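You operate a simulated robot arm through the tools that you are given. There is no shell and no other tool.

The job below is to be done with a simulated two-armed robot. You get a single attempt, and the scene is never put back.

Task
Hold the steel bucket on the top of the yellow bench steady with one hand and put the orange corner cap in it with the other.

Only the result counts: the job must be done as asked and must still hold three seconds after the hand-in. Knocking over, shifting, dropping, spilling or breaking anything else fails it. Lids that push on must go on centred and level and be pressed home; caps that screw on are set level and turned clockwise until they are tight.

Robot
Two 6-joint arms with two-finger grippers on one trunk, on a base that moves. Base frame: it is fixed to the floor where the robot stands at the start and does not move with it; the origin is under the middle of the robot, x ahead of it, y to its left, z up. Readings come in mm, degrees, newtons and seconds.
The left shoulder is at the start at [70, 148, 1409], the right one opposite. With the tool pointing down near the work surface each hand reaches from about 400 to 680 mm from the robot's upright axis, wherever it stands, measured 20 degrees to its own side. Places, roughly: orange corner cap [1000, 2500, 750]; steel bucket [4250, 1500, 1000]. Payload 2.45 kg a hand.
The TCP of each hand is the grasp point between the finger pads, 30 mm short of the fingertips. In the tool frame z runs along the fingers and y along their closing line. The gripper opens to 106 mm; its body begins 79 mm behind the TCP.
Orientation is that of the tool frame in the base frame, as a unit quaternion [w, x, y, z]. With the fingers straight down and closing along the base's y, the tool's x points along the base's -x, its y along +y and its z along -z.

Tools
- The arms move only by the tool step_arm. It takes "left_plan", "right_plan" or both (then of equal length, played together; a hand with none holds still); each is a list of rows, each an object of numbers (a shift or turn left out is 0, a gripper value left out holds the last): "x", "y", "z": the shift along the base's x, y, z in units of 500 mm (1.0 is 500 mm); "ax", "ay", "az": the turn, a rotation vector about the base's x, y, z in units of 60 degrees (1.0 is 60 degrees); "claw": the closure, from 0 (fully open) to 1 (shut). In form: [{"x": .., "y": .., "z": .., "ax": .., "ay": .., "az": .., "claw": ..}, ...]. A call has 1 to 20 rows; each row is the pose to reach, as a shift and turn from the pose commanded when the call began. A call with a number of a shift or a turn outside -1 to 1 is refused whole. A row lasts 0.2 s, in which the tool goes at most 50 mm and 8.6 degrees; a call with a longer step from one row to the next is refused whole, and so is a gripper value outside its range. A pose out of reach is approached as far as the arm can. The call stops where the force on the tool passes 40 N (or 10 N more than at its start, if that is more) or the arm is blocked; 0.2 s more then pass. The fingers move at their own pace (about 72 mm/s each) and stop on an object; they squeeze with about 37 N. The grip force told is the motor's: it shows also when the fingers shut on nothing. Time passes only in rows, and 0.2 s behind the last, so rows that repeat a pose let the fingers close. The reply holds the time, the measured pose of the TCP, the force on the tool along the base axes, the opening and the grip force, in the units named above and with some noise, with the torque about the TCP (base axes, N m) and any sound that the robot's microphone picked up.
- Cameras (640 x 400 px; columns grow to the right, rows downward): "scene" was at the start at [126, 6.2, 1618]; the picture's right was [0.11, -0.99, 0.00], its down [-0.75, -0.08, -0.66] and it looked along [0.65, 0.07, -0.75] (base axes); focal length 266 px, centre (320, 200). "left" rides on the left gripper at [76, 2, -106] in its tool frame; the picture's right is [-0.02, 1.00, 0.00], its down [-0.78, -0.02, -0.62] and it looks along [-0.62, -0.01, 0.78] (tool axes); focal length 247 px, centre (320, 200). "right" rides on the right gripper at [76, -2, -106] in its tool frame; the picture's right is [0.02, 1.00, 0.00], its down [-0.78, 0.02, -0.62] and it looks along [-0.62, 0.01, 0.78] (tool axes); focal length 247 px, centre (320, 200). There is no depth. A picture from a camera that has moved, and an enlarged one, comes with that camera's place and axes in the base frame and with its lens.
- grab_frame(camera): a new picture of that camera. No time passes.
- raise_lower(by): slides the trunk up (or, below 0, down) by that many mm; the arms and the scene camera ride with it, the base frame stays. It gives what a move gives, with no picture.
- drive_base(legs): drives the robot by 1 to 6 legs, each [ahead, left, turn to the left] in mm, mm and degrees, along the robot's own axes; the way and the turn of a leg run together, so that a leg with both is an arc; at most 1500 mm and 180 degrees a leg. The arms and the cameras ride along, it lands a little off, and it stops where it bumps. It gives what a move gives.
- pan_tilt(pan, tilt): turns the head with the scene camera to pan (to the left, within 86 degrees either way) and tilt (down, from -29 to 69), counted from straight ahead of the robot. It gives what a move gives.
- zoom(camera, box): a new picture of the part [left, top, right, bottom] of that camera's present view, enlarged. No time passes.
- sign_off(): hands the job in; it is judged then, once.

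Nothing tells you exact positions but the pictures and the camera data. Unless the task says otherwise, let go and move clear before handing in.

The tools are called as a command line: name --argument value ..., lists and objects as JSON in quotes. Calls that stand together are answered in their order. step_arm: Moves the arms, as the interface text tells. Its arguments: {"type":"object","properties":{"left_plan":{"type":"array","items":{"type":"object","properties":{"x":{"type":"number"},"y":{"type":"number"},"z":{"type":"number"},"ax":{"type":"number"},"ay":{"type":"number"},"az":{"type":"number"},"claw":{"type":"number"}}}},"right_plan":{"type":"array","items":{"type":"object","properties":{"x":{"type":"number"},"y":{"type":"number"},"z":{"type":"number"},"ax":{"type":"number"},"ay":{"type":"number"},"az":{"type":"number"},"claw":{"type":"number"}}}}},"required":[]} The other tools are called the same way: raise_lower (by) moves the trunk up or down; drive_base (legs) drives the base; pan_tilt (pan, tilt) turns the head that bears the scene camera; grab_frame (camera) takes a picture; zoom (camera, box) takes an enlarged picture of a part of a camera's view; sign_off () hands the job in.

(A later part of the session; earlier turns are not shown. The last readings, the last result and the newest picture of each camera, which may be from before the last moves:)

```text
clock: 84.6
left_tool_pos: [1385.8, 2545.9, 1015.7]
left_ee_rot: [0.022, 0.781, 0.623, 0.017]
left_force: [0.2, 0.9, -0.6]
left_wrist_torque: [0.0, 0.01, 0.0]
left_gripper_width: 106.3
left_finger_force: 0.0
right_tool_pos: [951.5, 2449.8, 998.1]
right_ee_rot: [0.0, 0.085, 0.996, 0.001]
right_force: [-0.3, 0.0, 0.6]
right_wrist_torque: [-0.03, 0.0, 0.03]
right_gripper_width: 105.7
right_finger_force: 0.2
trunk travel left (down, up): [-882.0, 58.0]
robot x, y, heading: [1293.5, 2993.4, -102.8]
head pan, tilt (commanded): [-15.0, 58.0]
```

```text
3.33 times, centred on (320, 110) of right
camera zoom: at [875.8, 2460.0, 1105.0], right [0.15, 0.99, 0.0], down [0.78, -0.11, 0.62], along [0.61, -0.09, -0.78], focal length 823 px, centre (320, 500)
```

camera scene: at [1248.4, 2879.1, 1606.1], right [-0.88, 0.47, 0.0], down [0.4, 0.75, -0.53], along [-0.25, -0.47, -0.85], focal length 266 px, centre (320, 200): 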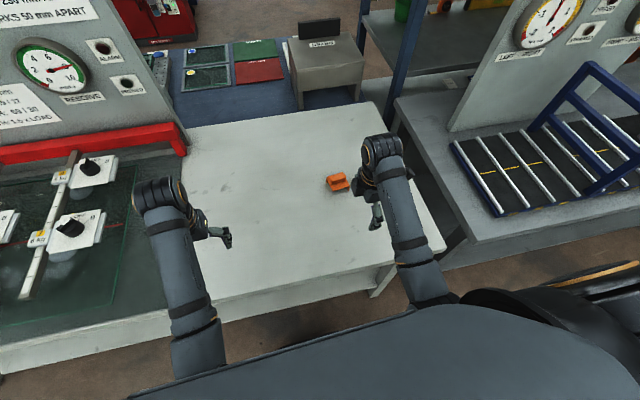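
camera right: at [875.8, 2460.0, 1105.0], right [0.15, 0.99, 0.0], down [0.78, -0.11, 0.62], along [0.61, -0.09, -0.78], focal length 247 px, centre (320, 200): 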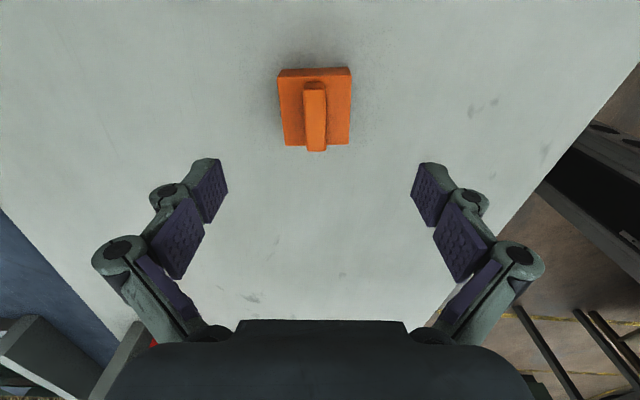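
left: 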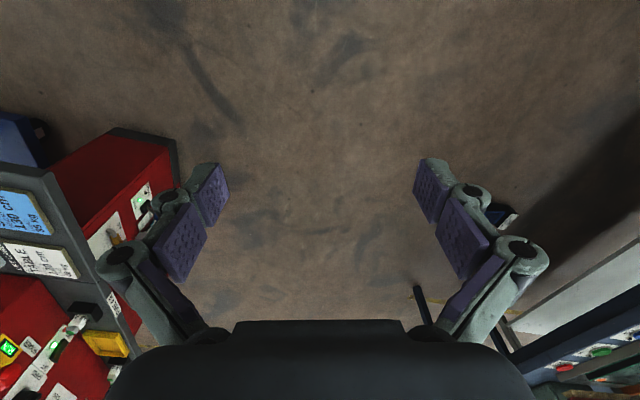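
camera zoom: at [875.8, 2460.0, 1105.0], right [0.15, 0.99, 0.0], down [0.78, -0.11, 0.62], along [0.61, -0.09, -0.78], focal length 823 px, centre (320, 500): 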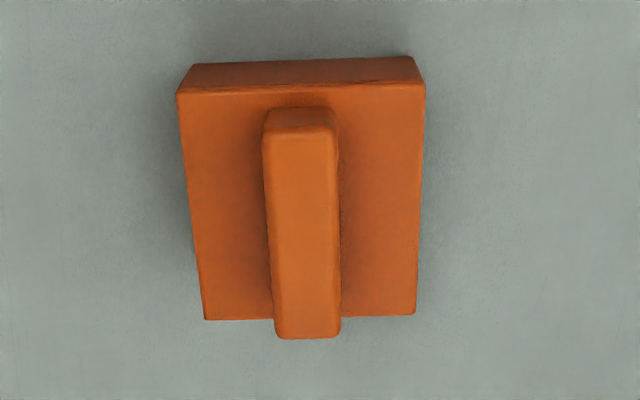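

The ridge is 17 mm wide and 20 mm tall, with its top near z 905, the plate at about 885 and the bench at about 852. The hand needs about 4.5 mm of sideways correction and 2.8° more turn. I'll correct those and descend part way.

step_arm --right_plan '[{"x": -0.0015, "y": -0.0088, "az": 0.047}, {"x": -0.0015, "y": -0.0088, "az": 0.047, "z": -0.04}, {"x": -0.0015, "y": -0.0088, "az": 0.047, "z": -0.08}, {"x": -0.0015, "y": -0.0088, "az": 0.047, "z": -0.11}, {"x": -0.0015, "y": -0.0088, "az": 0.047, "z": -0.13}, {"x": -0.0015, "y": -0.0088, "az": 0.047, "z": -0.13}]'

grab_frame --camera "right"

zoom --camera "scene" --box '[300, 130, 420, 220]'

```text
clock: 86.0
left_tool_pos: [1385.5, 2546.1, 1015.4]
left_ee_rot: [0.023, 0.781, 0.624, 0.017]
left_force: [0.6, -0.1, -0.9]
left_wrist_torque: [-0.01, 0.02, -0.02]
left_gripper_width: 106.1
left_finger_force: 0.0
right_tool_pos: [949.7, 2444.8, 934.4]
right_ee_rot: [0.0, 0.06, 0.998, -0.001]
right_force: [-1.0, 0.2, 0.5]
right_wrist_torque: [0.03, -0.04, 0.01]
right_gripper_width: 106.0
right_finger_force: 0.0
trunk travel left (down, up): [-882.0, 58.0]
robot x, y, heading: [1292.0, 2989.5, -103.1]
head pan, tilt (commanded): [-15.0, 58.0]
```

```text
taken
camera right: at [875.0, 2451.3, 1041.3], right [0.1, 1.0, 0.0], down [0.78, -0.08, 0.62], along [0.62, -0.06, -0.78], focal length 247 px, centre (320, 200)
```

right: 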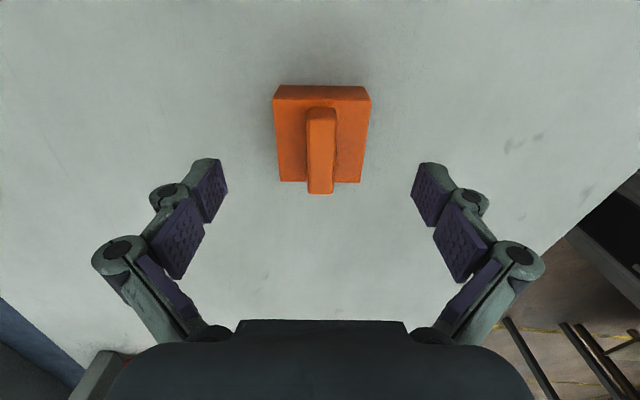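

```text
4.44 times, centred on (360, 175) of scene
camera zoom: at [1248.9, 2880.9, 1606.3], right [-0.88, 0.47, 0.0], down [0.4, 0.75, -0.53], along [-0.25, -0.47, -0.85], focal length 1180 px, centre (142, 311)
```

zoom: 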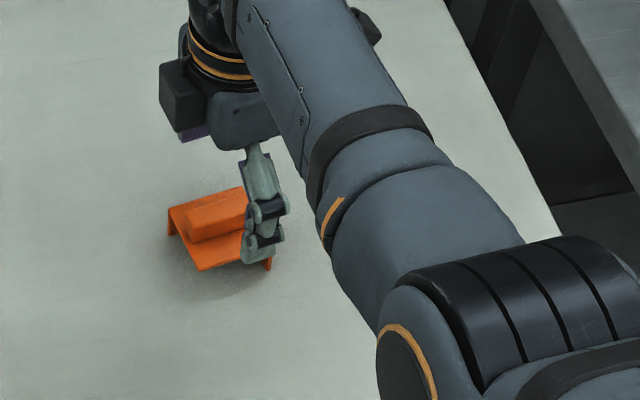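

The ridge is centred and aligned. I'll zoom once more to compare its size at this height and fix the ridge height.

zoom --camera "right" --box '[260, 80, 380, 200]'

```text
3.33 times, centred on (320, 140) of right
camera zoom: at [875.0, 2451.3, 1041.3], right [0.1, 1.0, 0.0], down [0.78, -0.08, 0.62], along [0.62, -0.06, -0.78], focal length 823 px, centre (320, 400)
```

zoom: 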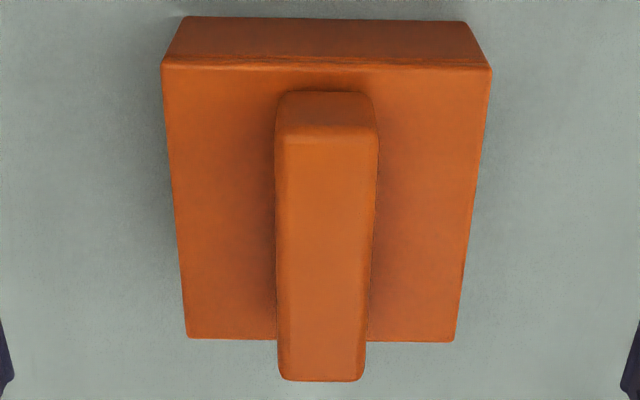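

Plate top is at about 883, ridge top about 905, and the ridge is centred along the fingers. I'll lower the fingertips to about 6 mm above the plate and close on the ridge.

step_arm --right_plan '[{"z": -0.015}, {"z": -0.031}, {"z": -0.031, "claw": 0.5}, {"z": -0.031, "claw": 0.6}, {"z": -0.031, "claw": 0.7}, {"z": -0.031, "claw": 0.8}, {"z": -0.031, "claw": 0.9}, {"z": -0.031, "claw": 1.0}, {"z": -0.031, "claw": 1.0}, {"z": -0.031, "claw": 1.0}]'

grab_frame --camera "right"

zoom --camera "scene" --box '[300, 130, 420, 220]'

```text
clock: 88.2
left_tool_pos: [1387.1, 2546.5, 1015.6]
left_ee_rot: [0.023, 0.781, 0.624, 0.017]
left_force: [0.5, -0.2, -0.5]
left_wrist_torque: [0.01, -0.02, -0.03]
left_gripper_width: 105.9
left_finger_force: 0.0
right_tool_pos: [951.9, 2443.3, 919.6]
right_ee_rot: [0.0, 0.06, 0.998, 0.0]
right_force: [-0.5, -0.3, 0.0]
right_wrist_torque: [-0.03, -0.05, 0.02]
right_gripper_width: 16.6
right_finger_force: 36.8
trunk travel left (down, up): [-882.0, 58.0]
robot x, y, heading: [1296.8, 2993.4, -103.0]
head pan, tilt (commanded): [-15.0, 58.0]
```

```text
taken
camera right: at [875.3, 2450.9, 1025.9], right [0.1, 1.0, 0.0], down [0.78, -0.08, 0.62], along [0.62, -0.06, -0.78], focal length 247 px, centre (320, 200)
```

right: 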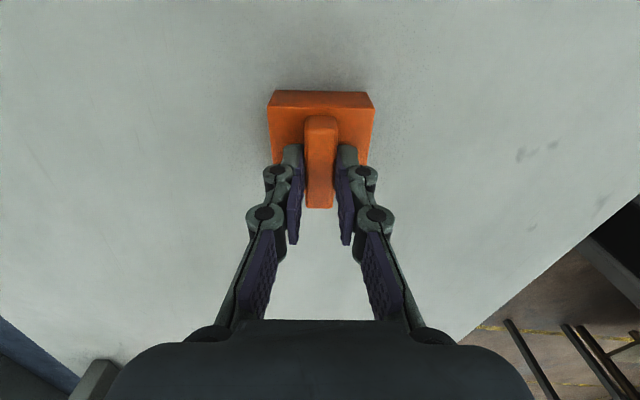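

```text
4.44 times, centred on (360, 175) of scene
camera zoom: at [1248.9, 2880.7, 1606.2], right [-0.88, 0.47, 0.0], down [0.4, 0.75, -0.53], along [-0.25, -0.47, -0.85], focal length 1180 px, centre (142, 311)
```

zoom: 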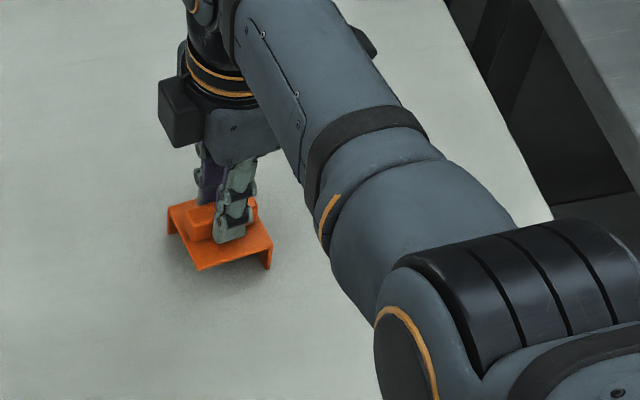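

The fingers have closed on the ridge at 16.6 mm with 37 N. I'll lift straight up slowly and check the hold.

step_arm --right_plan '[{"z": 0.02}, {"z": 0.05}, {"z": 0.09}, {"z": 0.13}, {"z": 0.17}, {"z": 0.2}, {"z": 0.2}]'

grab_frame --camera "right"

```text
clock: 89.8
left_tool_pos: [1386.7, 2547.2, 1015.7]
left_ee_rot: [0.023, 0.781, 0.624, 0.017]
left_force: [0.5, 0.2, 0.5]
left_wrist_torque: [-0.03, 0.01, 0.02]
left_gripper_width: 106.1
left_finger_force: 0.1
right_tool_pos: [950.2, 2445.6, 1019.0]
right_ee_rot: [0.0, 0.059, 0.998, 0.001]
right_force: [0.9, -0.2, -1.0]
right_wrist_torque: [-0.04, -0.01, 0.0]
right_gripper_width: 16.7
right_finger_force: 37.2
trunk travel left (down, up): [-882.0, 58.0]
robot x, y, heading: [1294.0, 2992.0, -103.0]
head pan, tilt (commanded): [-15.0, 58.0]
```

```text
taken
camera right: at [874.9, 2451.2, 1126.3], right [0.1, 1.0, 0.0], down [0.78, -0.08, 0.62], along [0.62, -0.06, -0.78], focal length 247 px, centre (320, 200)
```

right: 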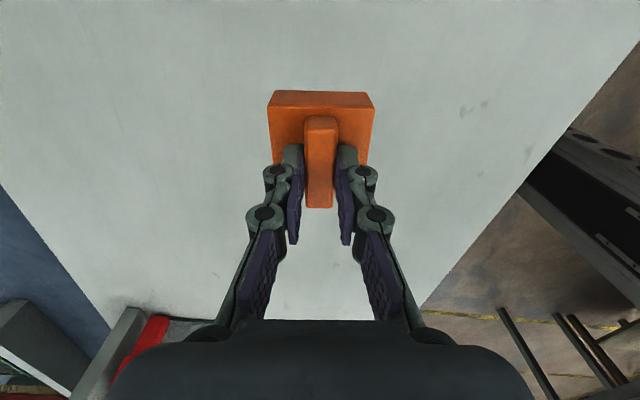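

The cap is held firmly. I'll back away from the bench, draw the hand in a bit, and turn toward the aisle.

drive_base --legs '[[-350, 0, 0]]'

step_arm --right_plan '[{"x": 0.011, "y": 0.05}, {"x": 0.025, "y": 0.11}, {"x": 0.04, "y": 0.17}, {"x": 0.05, "y": 0.22}, {"x": 0.05, "y": 0.22}]'

drive_base --legs '[[0, 0, 90], [1000, 0, 0]]'

pan_tilt --pan -10 --tilt 30

grab_frame --camera "scene"

grab_frame --camera "right"

```text
clock: 92.1
left_tool_pos: [1463.7, 2886.8, 1015.3]
left_ee_rot: [0.022, 0.782, 0.623, 0.018]
left_force: [0.5, 0.4, 0.4]
left_wrist_torque: [0.0, 0.0, 0.01]
left_gripper_width: 106.0
left_finger_force: 0.1
right_tool_pos: [1028.6, 2787.2, 1019.2]
right_ee_rot: [0.0, 0.061, 0.998, 0.002]
right_force: [0.8, -0.6, -1.2]
right_wrist_torque: [0.03, 0.0, 0.0]
right_gripper_width: 16.7
right_finger_force: 37.0
trunk travel left (down, up): [-882.0, 58.0]
robot x, y, heading: [1371.9, 3337.6, -103.0]
head pan, tilt (commanded): [-15.0, 58.0]
```

```text
clock: 93.3
left_tool_pos: [1464.2, 2886.3, 1014.5]
left_ee_rot: [0.023, 0.782, 0.623, 0.017]
left_force: [-0.9, -0.8, -0.6]
left_wrist_torque: [0.01, -0.01, 0.0]
left_gripper_width: 105.8
left_finger_force: 0.1
right_tool_pos: [1054.5, 2895.9, 1019.1]
right_ee_rot: [-0.001, 0.061, 0.998, 0.001]
right_force: [0.4, 0.3, -0.3]
right_wrist_torque: [-0.02, -0.02, -0.01]
right_gripper_width: 16.4
right_finger_force: 36.8
trunk travel left (down, up): [-882.0, 58.0]
robot x, y, heading: [1377.8, 3336.7, -103.1]
head pan, tilt (commanded): [-15.0, 58.0]
```

```text
clock: 102.3
left_tool_pos: [2793.3, 3205.9, 1016.2]
left_ee_rot: [0.004, 0.11, 0.994, 0.028]
left_force: [0.0, 0.2, 1.0]
left_wrist_torque: [0.02, 0.01, -0.03]
left_gripper_width: 105.8
left_finger_force: 0.1
right_tool_pos: [2785.0, 2797.1, 1020.3]
right_ee_rot: [0.0, -0.665, 0.746, 0.001]
right_force: [-0.7, 0.5, -0.9]
right_wrist_torque: [0.02, -0.02, 0.0]
right_gripper_width: 16.8
right_finger_force: 36.8
trunk travel left (down, up): [-882.0, 58.0]
robot x, y, heading: [2347.9, 3112.2, -12.5]
head pan, tilt (commanded): [-15.0, 58.0]
```

```text
clock: 103.2
left_tool_pos: [2794.1, 3205.7, 1016.1]
left_ee_rot: [0.004, 0.109, 0.994, 0.028]
left_force: [-0.2, -0.9, -0.5]
left_wrist_torque: [-0.01, -0.01, 0.01]
left_gripper_width: 105.9
left_finger_force: 0.1
right_tool_pos: [2786.9, 2796.7, 1018.9]
right_ee_rot: [0.0, -0.665, 0.747, 0.001]
right_force: [-0.2, 0.2, -0.2]
right_wrist_torque: [0.02, 0.0, 0.02]
right_gripper_width: 16.8
right_finger_force: 37.1
trunk travel left (down, up): [-882.0, 58.0]
robot x, y, heading: [2348.7, 3114.7, -12.6]
head pan, tilt (commanded): [-10.0, 30.0]
```

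```text
taken
camera scene: at [2477.2, 3064.5, 1645.9], right [-0.39, -0.92, 0.0], down [-0.46, 0.19, -0.87], along [0.8, -0.33, -0.5], focal length 266 px, centre (320, 200)
```

scene: 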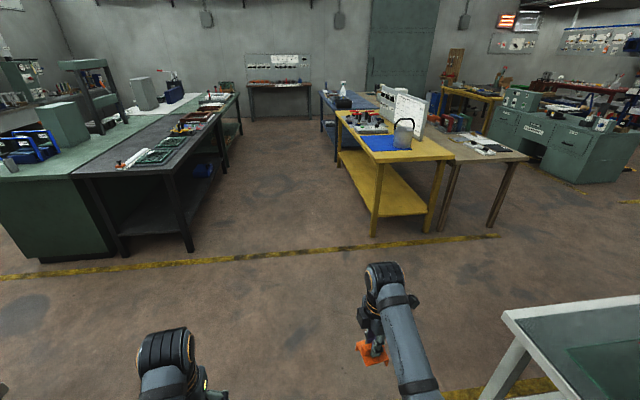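

```text
taken
camera right: at [2780.1, 2718.7, 1126.2], right [-1.0, 0.09, 0.0], down [0.07, 0.78, 0.62], along [0.06, 0.62, -0.78], focal length 247 px, centre (320, 200)
```

right: 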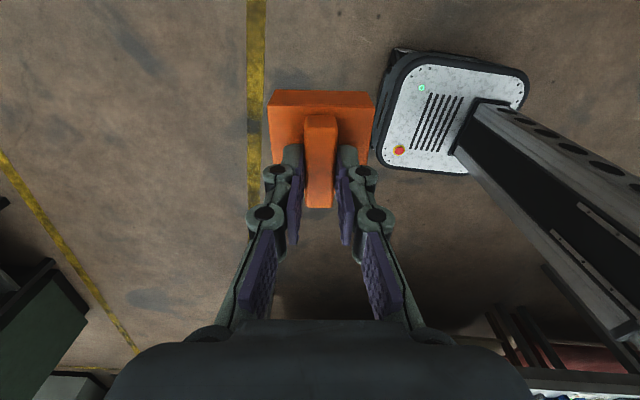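

The bucket measures near (4350, 1485). I'll drive along the aisle and then strafe right until I face the end of the yellow bench, still well back from it.

drive_base --legs '[[1170, 0, 0], [0, -1130, 0]]'

pan_tilt --pan 0 --tilt 35

grab_frame --camera "scene"

zoom --camera "scene" --box '[220, 80, 420, 220]'

```text
clock: 114.5
left_tool_pos: [3689.8, 1857.1, 1017.0]
left_ee_rot: [0.004, 0.11, 0.994, 0.029]
left_force: [0.9, -0.7, 0.7]
left_wrist_torque: [-0.01, -0.03, 0.0]
left_gripper_width: 106.1
left_finger_force: 0.0
right_tool_pos: [3682.2, 1446.8, 1019.9]
right_ee_rot: [0.0, -0.665, 0.747, 0.001]
right_force: [-0.2, 0.0, -0.5]
right_wrist_torque: [0.01, -0.01, -0.03]
right_gripper_width: 16.8
right_finger_force: 36.7
trunk travel left (down, up): [-882.0, 58.0]
robot x, y, heading: [3243.1, 1765.8, -12.4]
head pan, tilt (commanded): [-10.0, 30.0]
```

```text
clock: 115.2
left_tool_pos: [3690.6, 1856.5, 1016.2]
left_ee_rot: [0.005, 0.11, 0.993, 0.029]
left_force: [0.9, 0.3, 0.2]
left_wrist_torque: [0.01, 0.03, 0.0]
left_gripper_width: 105.9
left_finger_force: 0.1
right_tool_pos: [3682.0, 1446.9, 1019.7]
right_ee_rot: [0.001, -0.666, 0.746, 0.0]
right_force: [0.3, 0.0, 0.0]
right_wrist_torque: [0.04, 0.06, 0.03]
right_gripper_width: 16.7
right_finger_force: 37.2
trunk travel left (down, up): [-882.0, 58.0]
robot x, y, heading: [3243.6, 1764.7, -12.8]
head pan, tilt (commanded): [0.0, 35.0]
```

```text
taken
camera scene: at [3375.8, 1730.6, 1638.2], right [-0.22, -0.98, 0.0], down [-0.56, 0.13, -0.82], along [0.8, -0.18, -0.57], focal length 266 px, centre (320, 200)
```

scene: 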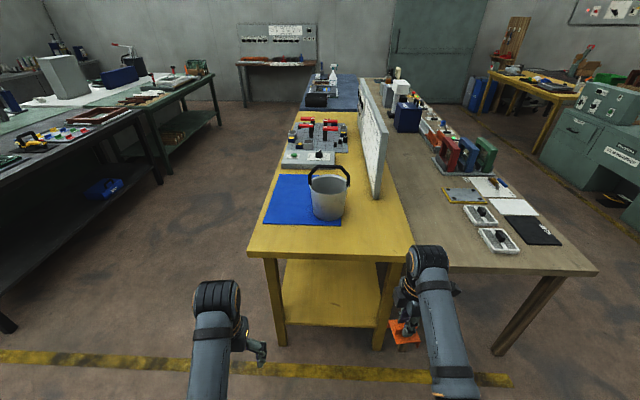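

```text
2.86 times, centred on (320, 150) of scene
camera zoom: at [3375.8, 1730.6, 1638.2], right [-0.22, -0.98, 0.0], down [-0.56, 0.13, -0.82], along [0.8, -0.18, -0.57], focal length 759 px, centre (320, 343)
```

zoom: 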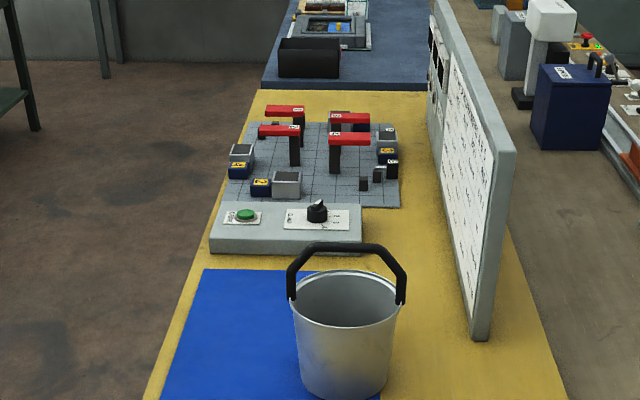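

I'm facing the bucket. Its rim is near z 1018, about 167 mm across, and its dark handle hoop stands upright across my view, reaching about z 1112. I'll raise the trunk, turn the right wrist back so it closes sideways, and turn the left wrist to close front-to-back around the hoop's left leg.

raise_lower --by 55

step_arm --right_plan '[{"az": -0.14}, {"az": -0.28}, {"az": -0.42}, {"az": -0.56}, {"az": -0.7}, {"az": -0.84}, {"az": -0.98}, {"az": -0.98}]'

step_arm --right_plan '[{"az": -0.13}, {"az": -0.26}, {"az": -0.39}, {"az": -0.52}, {"az": -0.62}, {"az": -0.62}]'

```text
clock: 116.2
left_tool_pos: [3690.2, 1857.7, 1070.9]
left_ee_rot: [0.004, 0.108, 0.994, 0.028]
left_force: [0.7, -0.4, 1.1]
left_wrist_torque: [-0.01, -0.01, 0.01]
left_gripper_width: 106.1
left_finger_force: 0.0
right_tool_pos: [3683.3, 1446.7, 1073.3]
right_ee_rot: [-0.001, -0.665, 0.747, 0.0]
right_force: [0.0, 0.4, -1.4]
right_wrist_torque: [-0.03, -0.01, 0.0]
right_gripper_width: 16.9
right_finger_force: 37.1
trunk travel left (down, up): [-937.0, 3.0]
robot x, y, heading: [3243.9, 1764.6, -12.6]
head pan, tilt (commanded): [0.0, 35.0]
```

```text
clock: 118.0
left_tool_pos: [3689.9, 1857.3, 1070.2]
left_ee_rot: [0.004, 0.109, 0.994, 0.029]
left_force: [0.2, 0.1, 0.3]
left_wrist_torque: [0.02, -0.02, 0.02]
left_gripper_width: 106.1
left_finger_force: 0.0
right_tool_pos: [3683.2, 1446.8, 1073.7]
right_ee_rot: [0.0, -0.211, 0.978, -0.001]
right_force: [-0.2, 0.3, -0.9]
right_wrist_torque: [0.03, 0.05, -0.01]
right_gripper_width: 16.8
right_finger_force: 36.9
trunk travel left (down, up): [-937.0, 3.0]
robot x, y, heading: [3244.4, 1762.9, -12.9]
head pan, tilt (commanded): [0.0, 35.0]
```

```text
clock: 119.4
left_tool_pos: [3690.2, 1857.0, 1071.2]
left_ee_rot: [0.004, 0.11, 0.994, 0.029]
left_force: [-0.2, 0.4, -0.3]
left_wrist_torque: [-0.03, 0.0, 0.03]
left_gripper_width: 106.1
left_finger_force: 0.1
right_tool_pos: [3683.7, 1446.7, 1075.5]
right_ee_rot: [0.0, 0.111, 0.994, -0.001]
right_force: [0.5, 0.2, 0.0]
right_wrist_torque: [0.02, 0.01, -0.01]
right_gripper_width: 17.0
right_finger_force: 37.1
trunk travel left (down, up): [-937.0, 3.0]
robot x, y, heading: [3245.0, 1763.3, -12.8]
head pan, tilt (commanded): [0.0, 35.0]
```

The right hand is back to closing sideways with the cap hanging ahead of it. Next I'll bring the left hand out to a reachable pose and turn it 90° so it closes front-to-back.

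step_arm --left_plan '[{"x": 0.06, "y": -0.013, "az": -0.14}, {"x": 0.12, "y": -0.026, "az": -0.28}, {"x": 0.18, "y": -0.04, "az": -0.42}, {"x": 0.234, "y": -0.053, "az": -0.56}, {"x": 0.234, "y": -0.053, "az": -0.7}, {"x": 0.234, "y": -0.053, "az": -0.84}, {"x": 0.234, "y": -0.053, "az": -0.98}, {"x": 0.234, "y": -0.053, "az": -0.98}]'

step_arm --left_plan '[{"az": -0.13}, {"az": -0.26}, {"az": -0.39}, {"az": -0.52}, {"az": -0.52}]'

drive_base --legs '[[300, -48, 0]]'

pan_tilt --pan 0 --tilt 45

grab_frame --camera "scene"

zoom --camera "scene" --box '[240, 70, 400, 190]'

grab_frame --camera "left"

```text
clock: 121.2
left_tool_pos: [3806.9, 1830.4, 1071.4]
left_ee_rot: [0.017, 0.584, 0.812, 0.023]
left_force: [0.0, -0.6, -0.9]
left_wrist_torque: [-0.02, 0.01, 0.0]
left_gripper_width: 106.0
left_finger_force: 0.1
right_tool_pos: [3683.4, 1447.4, 1073.4]
right_ee_rot: [0.0, 0.109, 0.994, 0.0]
right_force: [0.4, 0.0, -0.2]
right_wrist_torque: [0.01, 0.05, -0.02]
right_gripper_width: 16.9
right_finger_force: 36.7
trunk travel left (down, up): [-937.0, 3.0]
robot x, y, heading: [3240.6, 1762.6, -12.6]
head pan, tilt (commanded): [0.0, 35.0]
```

```text
clock: 122.4
left_tool_pos: [3806.4, 1830.7, 1069.9]
left_ee_rot: [0.022, 0.781, 0.624, 0.017]
left_force: [0.2, -0.3, 0.7]
left_wrist_torque: [-0.02, -0.02, -0.03]
left_gripper_width: 106.2
left_finger_force: 0.1
right_tool_pos: [3683.9, 1446.7, 1073.9]
right_ee_rot: [-0.001, 0.109, 0.994, -0.001]
right_force: [-0.8, 0.9, -0.6]
right_wrist_torque: [0.04, -0.02, 0.01]
right_gripper_width: 16.8
right_finger_force: 37.0
trunk travel left (down, up): [-937.0, 3.0]
robot x, y, heading: [3242.4, 1765.0, -12.9]
head pan, tilt (commanded): [0.0, 35.0]
```

```text
clock: 124.5
left_tool_pos: [4085.1, 1721.9, 1072.2]
left_ee_rot: [0.024, 0.779, 0.627, 0.018]
left_force: [0.2, 0.7, -0.1]
left_wrist_torque: [-0.01, -0.03, 0.03]
left_gripper_width: 106.0
left_finger_force: 0.1
right_tool_pos: [3964.8, 1337.7, 1075.0]
right_ee_rot: [0.001, 0.108, 0.994, 0.001]
right_force: [0.5, 0.0, 0.2]
right_wrist_torque: [0.01, -0.05, 0.0]
right_gripper_width: 16.5
right_finger_force: 37.2
trunk travel left (down, up): [-937.0, 3.0]
robot x, y, heading: [3522.5, 1653.8, -12.7]
head pan, tilt (commanded): [0.0, 35.0]
```

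```text
clock: 125.2
left_tool_pos: [4088.4, 1722.0, 1071.2]
left_ee_rot: [0.023, 0.778, 0.627, 0.017]
left_force: [0.8, 0.5, -0.3]
left_wrist_torque: [-0.02, -0.02, -0.02]
left_gripper_width: 106.1
left_finger_force: 0.0
right_tool_pos: [3965.4, 1336.5, 1074.1]
right_ee_rot: [0.0, 0.107, 0.994, 0.0]
right_force: [0.5, 1.4, -0.2]
right_wrist_torque: [0.02, 0.0, -0.01]
right_gripper_width: 16.8
right_finger_force: 36.7
trunk travel left (down, up): [-937.0, 3.0]
robot x, y, heading: [3524.6, 1655.8, -12.4]
head pan, tilt (commanded): [0.0, 45.0]
```

```text
taken
camera scene: at [3650.4, 1621.0, 1678.4], right [-0.22, -0.98, 0.0], down [-0.69, 0.15, -0.71], along [0.69, -0.15, -0.71], focal length 266 px, centre (320, 200)
```

scene: 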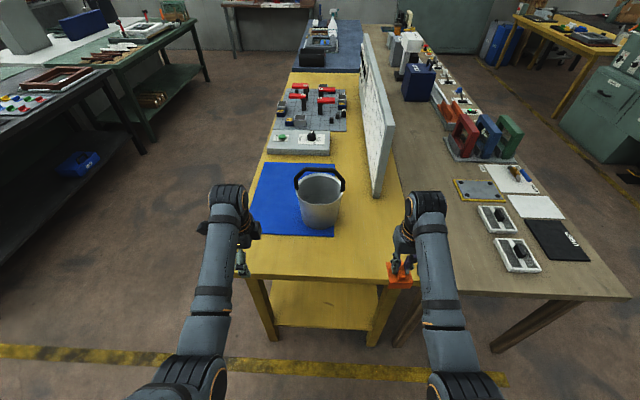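

```text
3.33 times, centred on (320, 130) of scene
camera zoom: at [3650.4, 1621.0, 1678.4], right [-0.22, -0.98, 0.0], down [-0.69, 0.15, -0.71], along [0.69, -0.15, -0.71], focal length 885 px, centre (320, 433)
```

zoom: 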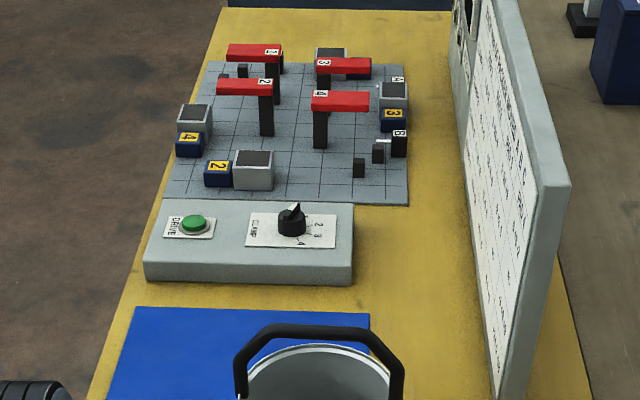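

```text
taken
camera left: at [4099.9, 1795.9, 1176.9], right [0.97, -0.23, 0.06], down [-0.22, -0.75, 0.62], along [-0.1, -0.62, -0.78], focal length 247 px, centre (320, 200)
```

left: 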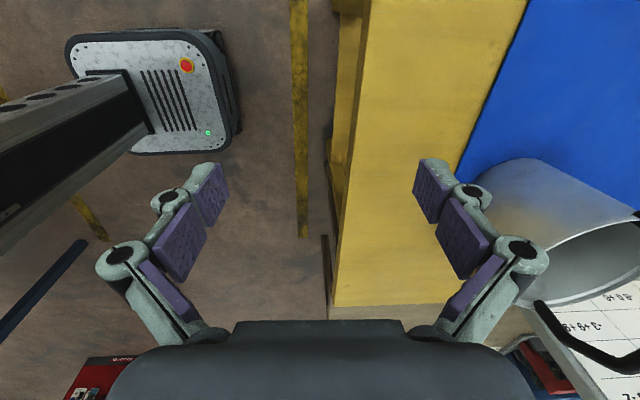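

The bucket and both hands are in view. I'll zoom in on the bucket with the scene camera and the left hand camera to fix its rim, hoop and exact place.

zoom --camera "scene" --box '[270, 155, 370, 240]'

zoom --camera "left" --box '[450, 120, 640, 380]'

grab_frame --camera "right"

```text
4.71 times, centred on (320, 198) of scene
camera zoom: at [3650.4, 1621.0, 1678.4], right [-0.22, -0.98, 0.0], down [-0.69, 0.15, -0.71], along [0.69, -0.15, -0.71], focal length 1250 px, centre (320, 212)
```

zoom: 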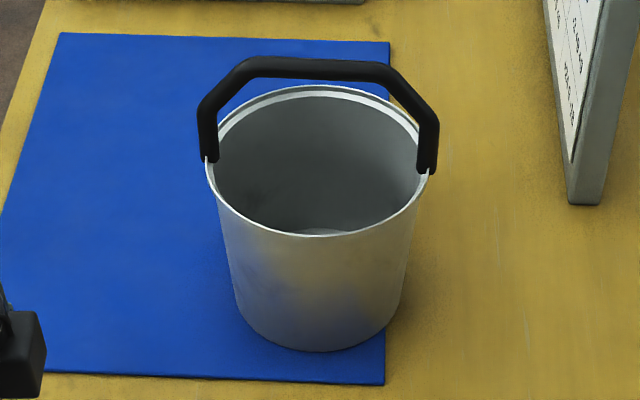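

```text
1.54 times, centred on (545, 250) of left
camera zoom: at [4099.9, 1795.9, 1176.9], right [0.97, -0.23, 0.06], down [-0.22, -0.75, 0.62], along [-0.1, -0.62, -0.78], focal length 380 px, centre (-26, 123)
```

zoom: 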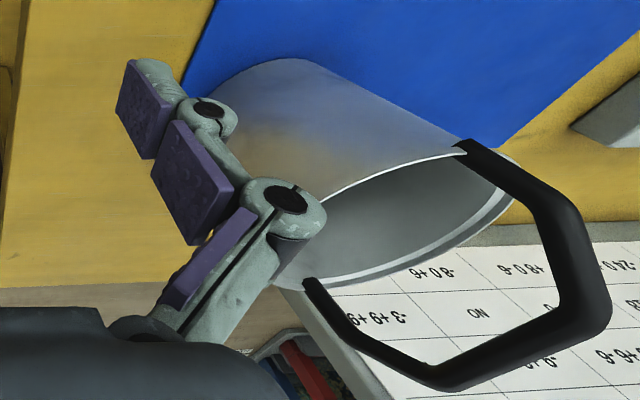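

```text
taken
camera right: at [3890.7, 1350.2, 1180.9], right [0.19, 0.98, 0.0], down [0.77, -0.15, 0.62], along [0.61, -0.12, -0.78], focal length 247 px, centre (320, 200)
```

right: 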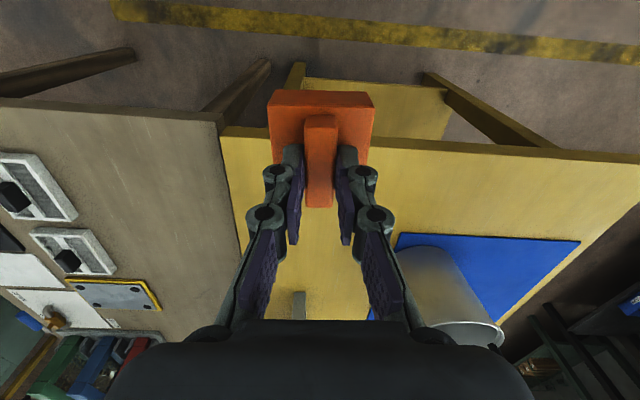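

The bucket centre is at about (4364, 1468), 861 mm ahead and centred on me. Its rim is near z 1010 with a radius of about 86, and the hoop legs are about 14 mm bars rising from z 1010 to 1063 at ±83 mm. I'll straighten the left hand and drive the remaining 290 mm slowly.

step_arm --left_plan '[{"ax": 0.014, "ay": 0.053}, {"ax": 0.014, "ay": 0.053}]'

drive_base --legs '[[200, 0, 0], [90, 0, 0]]'

pan_tilt --pan 0 --tilt 55

grab_frame --camera "scene"

grab_frame --camera "left"

grab_frame --camera "right"

```text
clock: 125.8
left_tool_pos: [4087.4, 1721.3, 1070.3]
left_ee_rot: [0.0, 0.779, 0.627, -0.001]
left_force: [0.0, -0.2, 0.0]
left_wrist_torque: [0.03, 0.03, 0.02]
left_gripper_width: 106.1
left_finger_force: 0.2
right_tool_pos: [3965.8, 1336.4, 1074.0]
right_ee_rot: [0.0, 0.108, 0.994, 0.0]
right_force: [-0.4, 0.1, 0.1]
right_wrist_torque: [0.0, 0.02, 0.0]
right_gripper_width: 17.2
right_finger_force: 36.5
trunk travel left (down, up): [-937.0, 3.0]
robot x, y, heading: [3525.3, 1652.9, -12.8]
head pan, tilt (commanded): [0.0, 45.0]
```

```text
clock: 128.1
left_tool_pos: [4363.3, 1660.0, 1073.4]
left_ee_rot: [0.002, 0.779, 0.627, 0.002]
left_force: [-0.5, 0.2, 0.1]
left_wrist_torque: [0.01, -0.04, 0.03]
left_gripper_width: 106.1
left_finger_force: 0.0
right_tool_pos: [4239.0, 1274.8, 1076.5]
right_ee_rot: [0.002, 0.108, 0.994, 0.0]
right_force: [-0.5, 0.1, -0.4]
right_wrist_torque: [-0.03, -0.06, 0.0]
right_gripper_width: 16.7
right_finger_force: 36.5
trunk travel left (down, up): [-937.0, 3.0]
robot x, y, heading: [3803.0, 1587.9, -12.3]
head pan, tilt (commanded): [0.0, 45.0]
```

```text
clock: 128.8
left_tool_pos: [4366.9, 1658.2, 1069.2]
left_ee_rot: [0.0, 0.779, 0.627, -0.001]
left_force: [0.3, 0.4, -0.7]
left_wrist_torque: [-0.02, 0.02, -0.03]
left_gripper_width: 105.7
left_finger_force: 0.0
right_tool_pos: [4243.6, 1273.3, 1073.3]
right_ee_rot: [-0.001, 0.109, 0.994, 0.0]
right_force: [0.6, -0.4, -1.3]
right_wrist_torque: [0.02, 0.05, 0.02]
right_gripper_width: 16.8
right_finger_force: 36.9
trunk travel left (down, up): [-937.0, 3.0]
robot x, y, heading: [3802.2, 1588.9, -12.6]
head pan, tilt (commanded): [0.0, 55.0]
```

```text
taken
camera scene: at [3921.4, 1560.5, 1664.9], right [-0.22, -0.98, 0.0], down [-0.8, 0.18, -0.57], along [0.56, -0.12, -0.82], focal length 266 px, centre (320, 200)
```

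scene: 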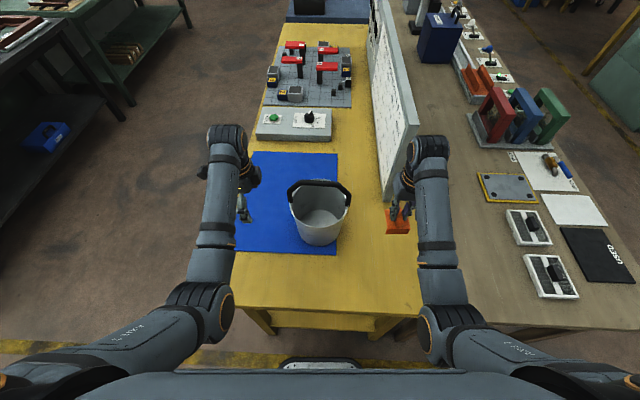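

```text
taken
camera left: at [4385.7, 1731.3, 1176.5], right [0.97, -0.24, 0.0], down [-0.18, -0.76, 0.62], along [-0.15, -0.6, -0.78], focal length 247 px, centre (320, 200)
```

left: 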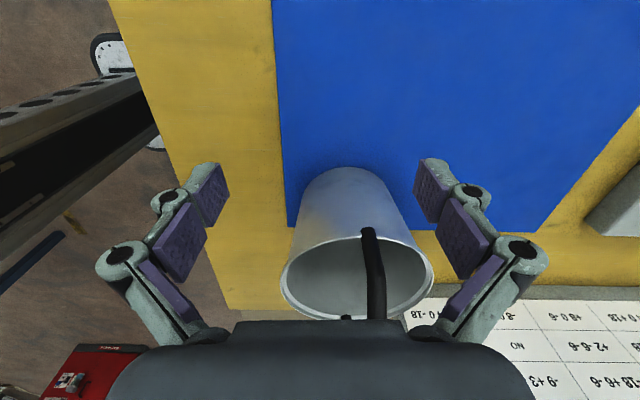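

```text
taken
camera right: at [4169.8, 1287.5, 1180.5], right [0.19, 0.98, 0.0], down [0.77, -0.15, 0.62], along [0.61, -0.12, -0.78], focal length 247 px, centre (320, 200)
```

right: 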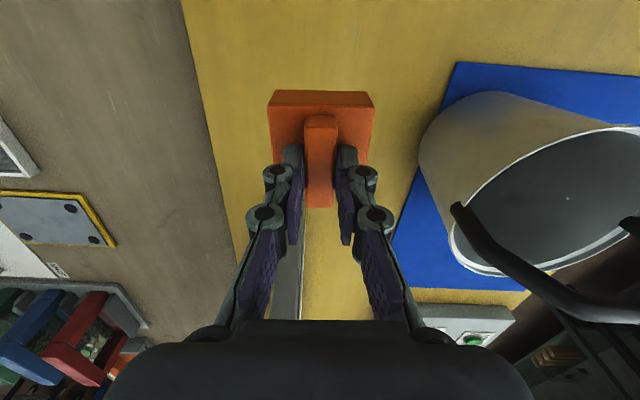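

I stopped cleanly, with the bucket centre about 574 mm ahead and the left hoop leg near (4385, 1552). I'll zoom in to confirm the rim and hoop heights before moving in.

zoom --camera "scene" --box '[230, 165, 370, 255]'

zoom --camera "left" --box '[260, 150, 450, 330]'

zoom --camera "right" --box '[380, 60, 640, 340]'

```text
4.44 times, centred on (300, 210) of scene
camera zoom: at [3921.4, 1560.5, 1664.9], right [-0.22, -0.98, 0.0], down [-0.8, 0.18, -0.57], along [0.56, -0.12, -0.82], focal length 1180 px, centre (409, 156)
```

zoom: 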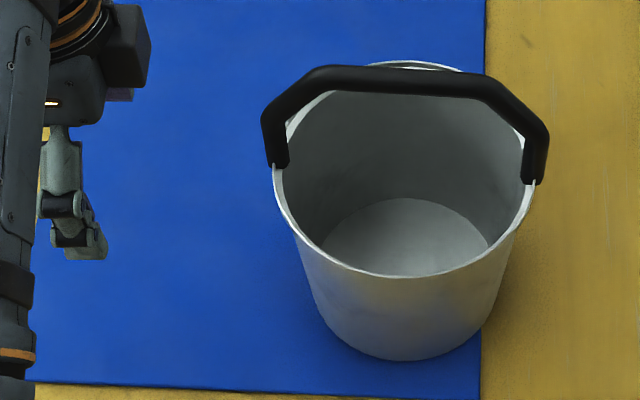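

```text
2.22 times, centred on (355, 240) of left
camera zoom: at [4385.7, 1731.3, 1176.5], right [0.97, -0.24, 0.0], down [-0.18, -0.76, 0.62], along [-0.15, -0.6, -0.78], focal length 549 px, centre (242, 111)
```

zoom: 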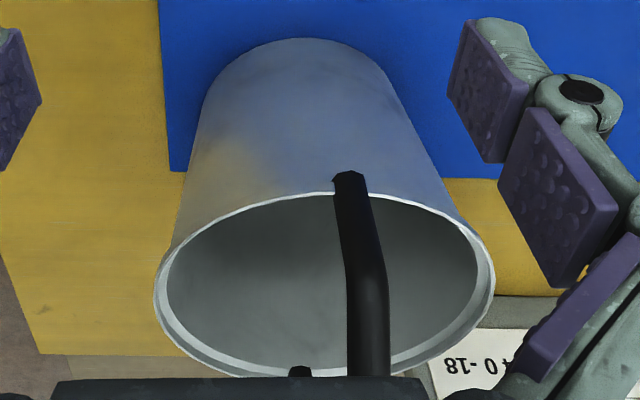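

```text
1.43 times, centred on (510, 200) of right
camera zoom: at [4169.8, 1287.5, 1180.5], right [0.19, 0.98, 0.0], down [0.77, -0.15, 0.62], along [0.61, -0.12, -0.78], focal length 353 px, centre (49, 200)
```

zoom: 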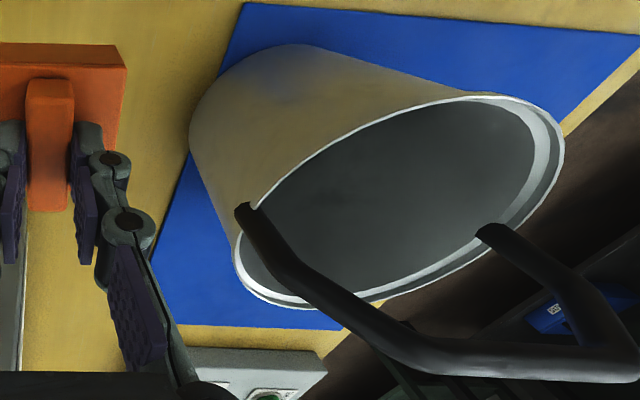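

The left leg measures near (4388, 1551), its bottom end about z 1003 and the rim about 1010. I'll bring the open left hand in beside the leg at a safe height, stopping 45 mm short to recheck alignment.

step_arm --left_plan '[{"x": 0.03, "y": -0.06, "az": -0.02}, {"x": 0.0614, "y": -0.1262, "z": -0.01, "az": -0.042}, {"x": 0.0614, "y": -0.1262, "z": -0.01, "az": -0.042}]'

grab_frame --camera "left"

zoom --camera "scene" --box '[200, 130, 380, 260]'

```text
clock: 129.6
left_tool_pos: [4397.6, 1596.0, 1066.6]
left_ee_rot: [0.0, 0.793, 0.609, -0.001]
left_force: [0.0, -0.6, 0.6]
left_wrist_torque: [-0.03, 0.01, 0.02]
left_gripper_width: 105.9
left_finger_force: 0.1
right_tool_pos: [4244.3, 1274.8, 1074.6]
right_ee_rot: [0.0, 0.108, 0.994, 0.0]
right_force: [0.3, 0.0, -0.5]
right_wrist_torque: [-0.01, -0.01, -0.02]
right_gripper_width: 16.6
right_finger_force: 37.1
trunk travel left (down, up): [-937.0, 3.0]
robot x, y, heading: [3803.6, 1587.0, -12.4]
head pan, tilt (commanded): [0.0, 55.0]
```

```text
taken
camera left: at [4419.2, 1667.8, 1172.4], right [0.96, -0.28, 0.0], down [-0.22, -0.75, 0.62], along [-0.17, -0.6, -0.78], focal length 247 px, centre (320, 200)
```

left: 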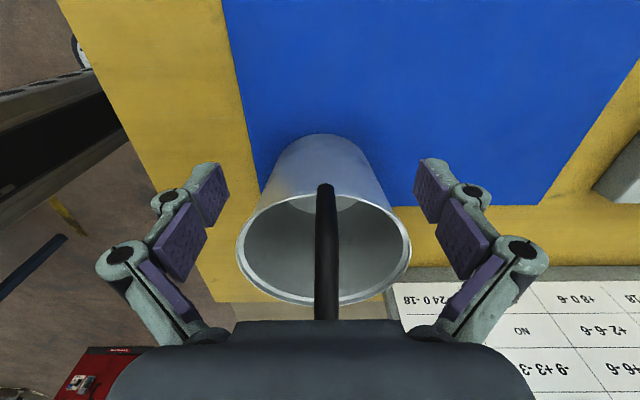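

```text
3.08 times, centred on (290, 195) of scene
camera zoom: at [3921.0, 1561.8, 1664.9], right [-0.22, -0.98, 0.0], down [-0.8, 0.18, -0.57], along [0.56, -0.13, -0.82], focal length 817 px, centre (412, 215)
```

zoom: 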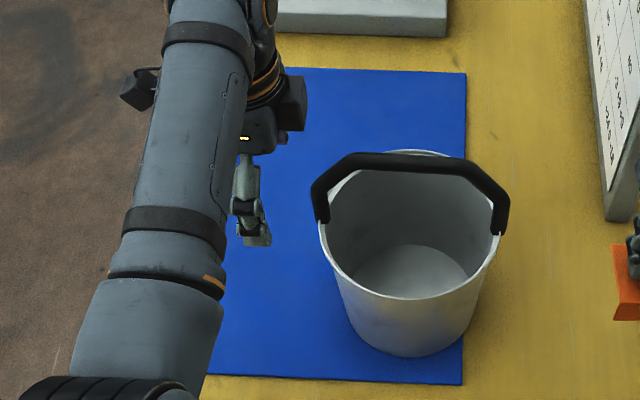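

The hoop now lines up vertically in the left view, about 4 mm forward of the finger centre line and 45 mm away. I'll correct that, move over the leg, lower, and close part way to check centring.

step_arm --left_plan '[{"x": -0.003, "y": -0.04}, {"x": -0.0154, "y": -0.089}, {"x": -0.0154, "y": -0.089, "z": -0.015}, {"x": -0.0154, "y": -0.089, "z": -0.028}, {"x": -0.0154, "y": -0.089, "z": -0.028, "claw": 0.6}, {"x": -0.0154, "y": -0.089, "z": -0.028, "claw": 0.68}, {"x": -0.0154, "y": -0.089, "z": -0.028, "claw": 0.68}, {"x": -0.0154, "y": -0.089, "z": -0.028, "claw": 0.68}]'

grab_frame --camera "left"

zoom --camera "scene" --box '[230, 150, 370, 250]'

```text
clock: 131.4
left_tool_pos: [4390.1, 1549.9, 1051.1]
left_ee_rot: [0.0, 0.793, 0.61, 0.0]
left_force: [0.8, 0.3, -0.7]
left_wrist_torque: [-0.02, 0.0, -0.03]
left_gripper_width: 33.8
left_finger_force: 0.0
right_tool_pos: [4243.7, 1273.5, 1073.8]
right_ee_rot: [0.0, 0.108, 0.994, 0.001]
right_force: [-0.5, -0.7, 0.1]
right_wrist_torque: [0.05, -0.02, 0.03]
right_gripper_width: 16.7
right_finger_force: 37.2
trunk travel left (down, up): [-937.0, 3.0]
robot x, y, heading: [3805.2, 1586.3, -12.8]
head pan, tilt (commanded): [0.0, 55.0]
```

```text
taken
camera left: at [4410.8, 1622.8, 1157.9], right [0.96, -0.28, 0.0], down [-0.22, -0.75, 0.62], along [-0.17, -0.6, -0.78], focal length 247 px, centre (320, 200)
```

left: 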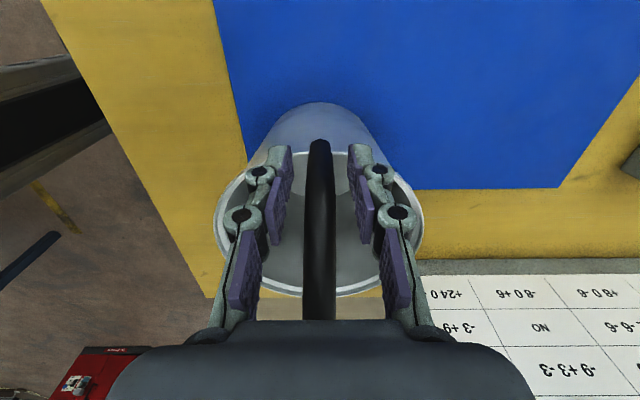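

```text
4.00 times, centred on (300, 200) of scene
camera zoom: at [3920.4, 1560.3, 1664.9], right [-0.22, -0.98, 0.0], down [-0.8, 0.18, -0.57], along [0.56, -0.12, -0.82], focal length 1062 px, centre (400, 200)
```

zoom: 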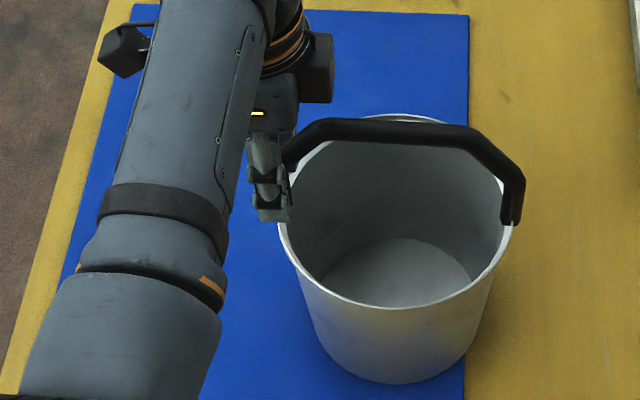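

The leg is centred between the pads. Closing the left hand fully to hold the bucket.

step_arm --left_plan '[{"claw": 0.75}, {"claw": 0.8}, {"claw": 0.85}, {"claw": 0.9}, {"claw": 1.0}, {"claw": 1.0}, {"claw": 1.0}]'

grab_frame --camera "left"

zoom --camera "scene" --box '[230, 150, 370, 250]'

```text
clock: 133.0
left_tool_pos: [4389.4, 1549.7, 1051.9]
left_ee_rot: [-0.001, 0.793, 0.61, 0.0]
left_force: [0.2, -0.5, 0.4]
left_wrist_torque: [0.01, -0.2, -0.1]
left_gripper_width: 15.0
left_finger_force: 36.3
right_tool_pos: [4244.4, 1273.9, 1073.5]
right_ee_rot: [-0.001, 0.109, 0.994, 0.0]
right_force: [-0.4, -0.2, 0.2]
right_wrist_torque: [0.01, 0.01, -0.01]
right_gripper_width: 17.0
right_finger_force: 36.7
trunk travel left (down, up): [-937.0, 3.0]
robot x, y, heading: [3801.0, 1587.9, -12.5]
head pan, tilt (commanded): [0.0, 55.0]
```

```text
taken
camera left: at [4411.0, 1622.9, 1157.8], right [0.96, -0.28, 0.0], down [-0.22, -0.75, 0.62], along [-0.17, -0.6, -0.78], focal length 247 px, centre (320, 200)
```

left: 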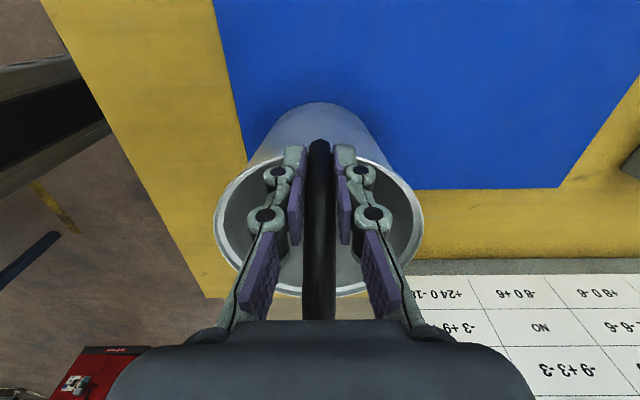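

```text
4.00 times, centred on (300, 200) of scene
camera zoom: at [3920.6, 1560.5, 1664.9], right [-0.22, -0.98, 0.0], down [-0.8, 0.18, -0.57], along [0.56, -0.12, -0.82], focal length 1062 px, centre (400, 200)
```

zoom: 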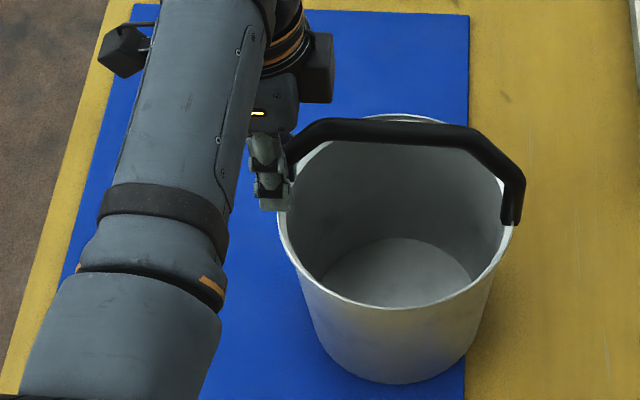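

The bucket is held at its hoop leg with 36 N and hasn't moved. Now I'll raise the right hand and tilt it 30°, fingertips forward, so the cap can pass under the hoop while the gripper body stays clear of it.

step_arm --right_plan '[{"z": 0.03}, {"z": 0.06, "ax": -0.027, "ay": -0.122}, {"z": 0.09, "ax": -0.054, "ay": -0.244}, {"z": 0.1, "ax": -0.081, "ay": -0.366}, {"z": 0.1, "ax": -0.1085, "ay": -0.488}, {"z": 0.1, "ax": -0.1085, "ay": -0.488}]'

grab_frame --camera "scene"

grab_frame --camera "right"

```text
clock: 134.4
left_tool_pos: [4388.1, 1551.5, 1050.7]
left_ee_rot: [-0.001, 0.793, 0.61, -0.001]
left_force: [-1.6, 0.4, 0.6]
left_wrist_torque: [0.1, -0.04, -0.11]
left_gripper_width: 14.8
left_finger_force: 37.2
right_tool_pos: [4243.9, 1274.6, 1123.3]
right_ee_rot: [0.258, 0.104, 0.96, -0.028]
right_force: [0.5, 0.0, -0.5]
right_wrist_torque: [-0.02, 0.06, 0.01]
right_gripper_width: 16.7
right_finger_force: 36.8
trunk travel left (down, up): [-937.0, 3.0]
robot x, y, heading: [3800.6, 1589.5, -12.6]
head pan, tilt (commanded): [0.0, 55.0]
```

```text
taken
camera scene: at [3920.2, 1561.1, 1665.0], right [-0.22, -0.98, 0.0], down [-0.8, 0.18, -0.57], along [0.56, -0.13, -0.82], focal length 266 px, centre (320, 200)
```

scene: 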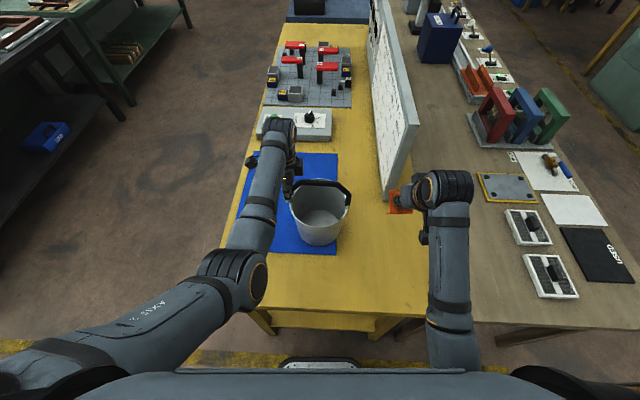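

```text
taken
camera right: at [4127.0, 1297.2, 1178.6], right [0.2, 0.98, -0.01], down [0.36, -0.06, 0.93], along [0.91, -0.19, -0.37], focal length 247 px, centre (320, 200)
```

right: 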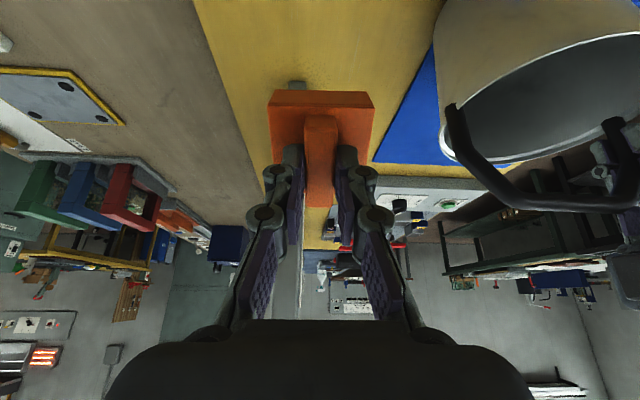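

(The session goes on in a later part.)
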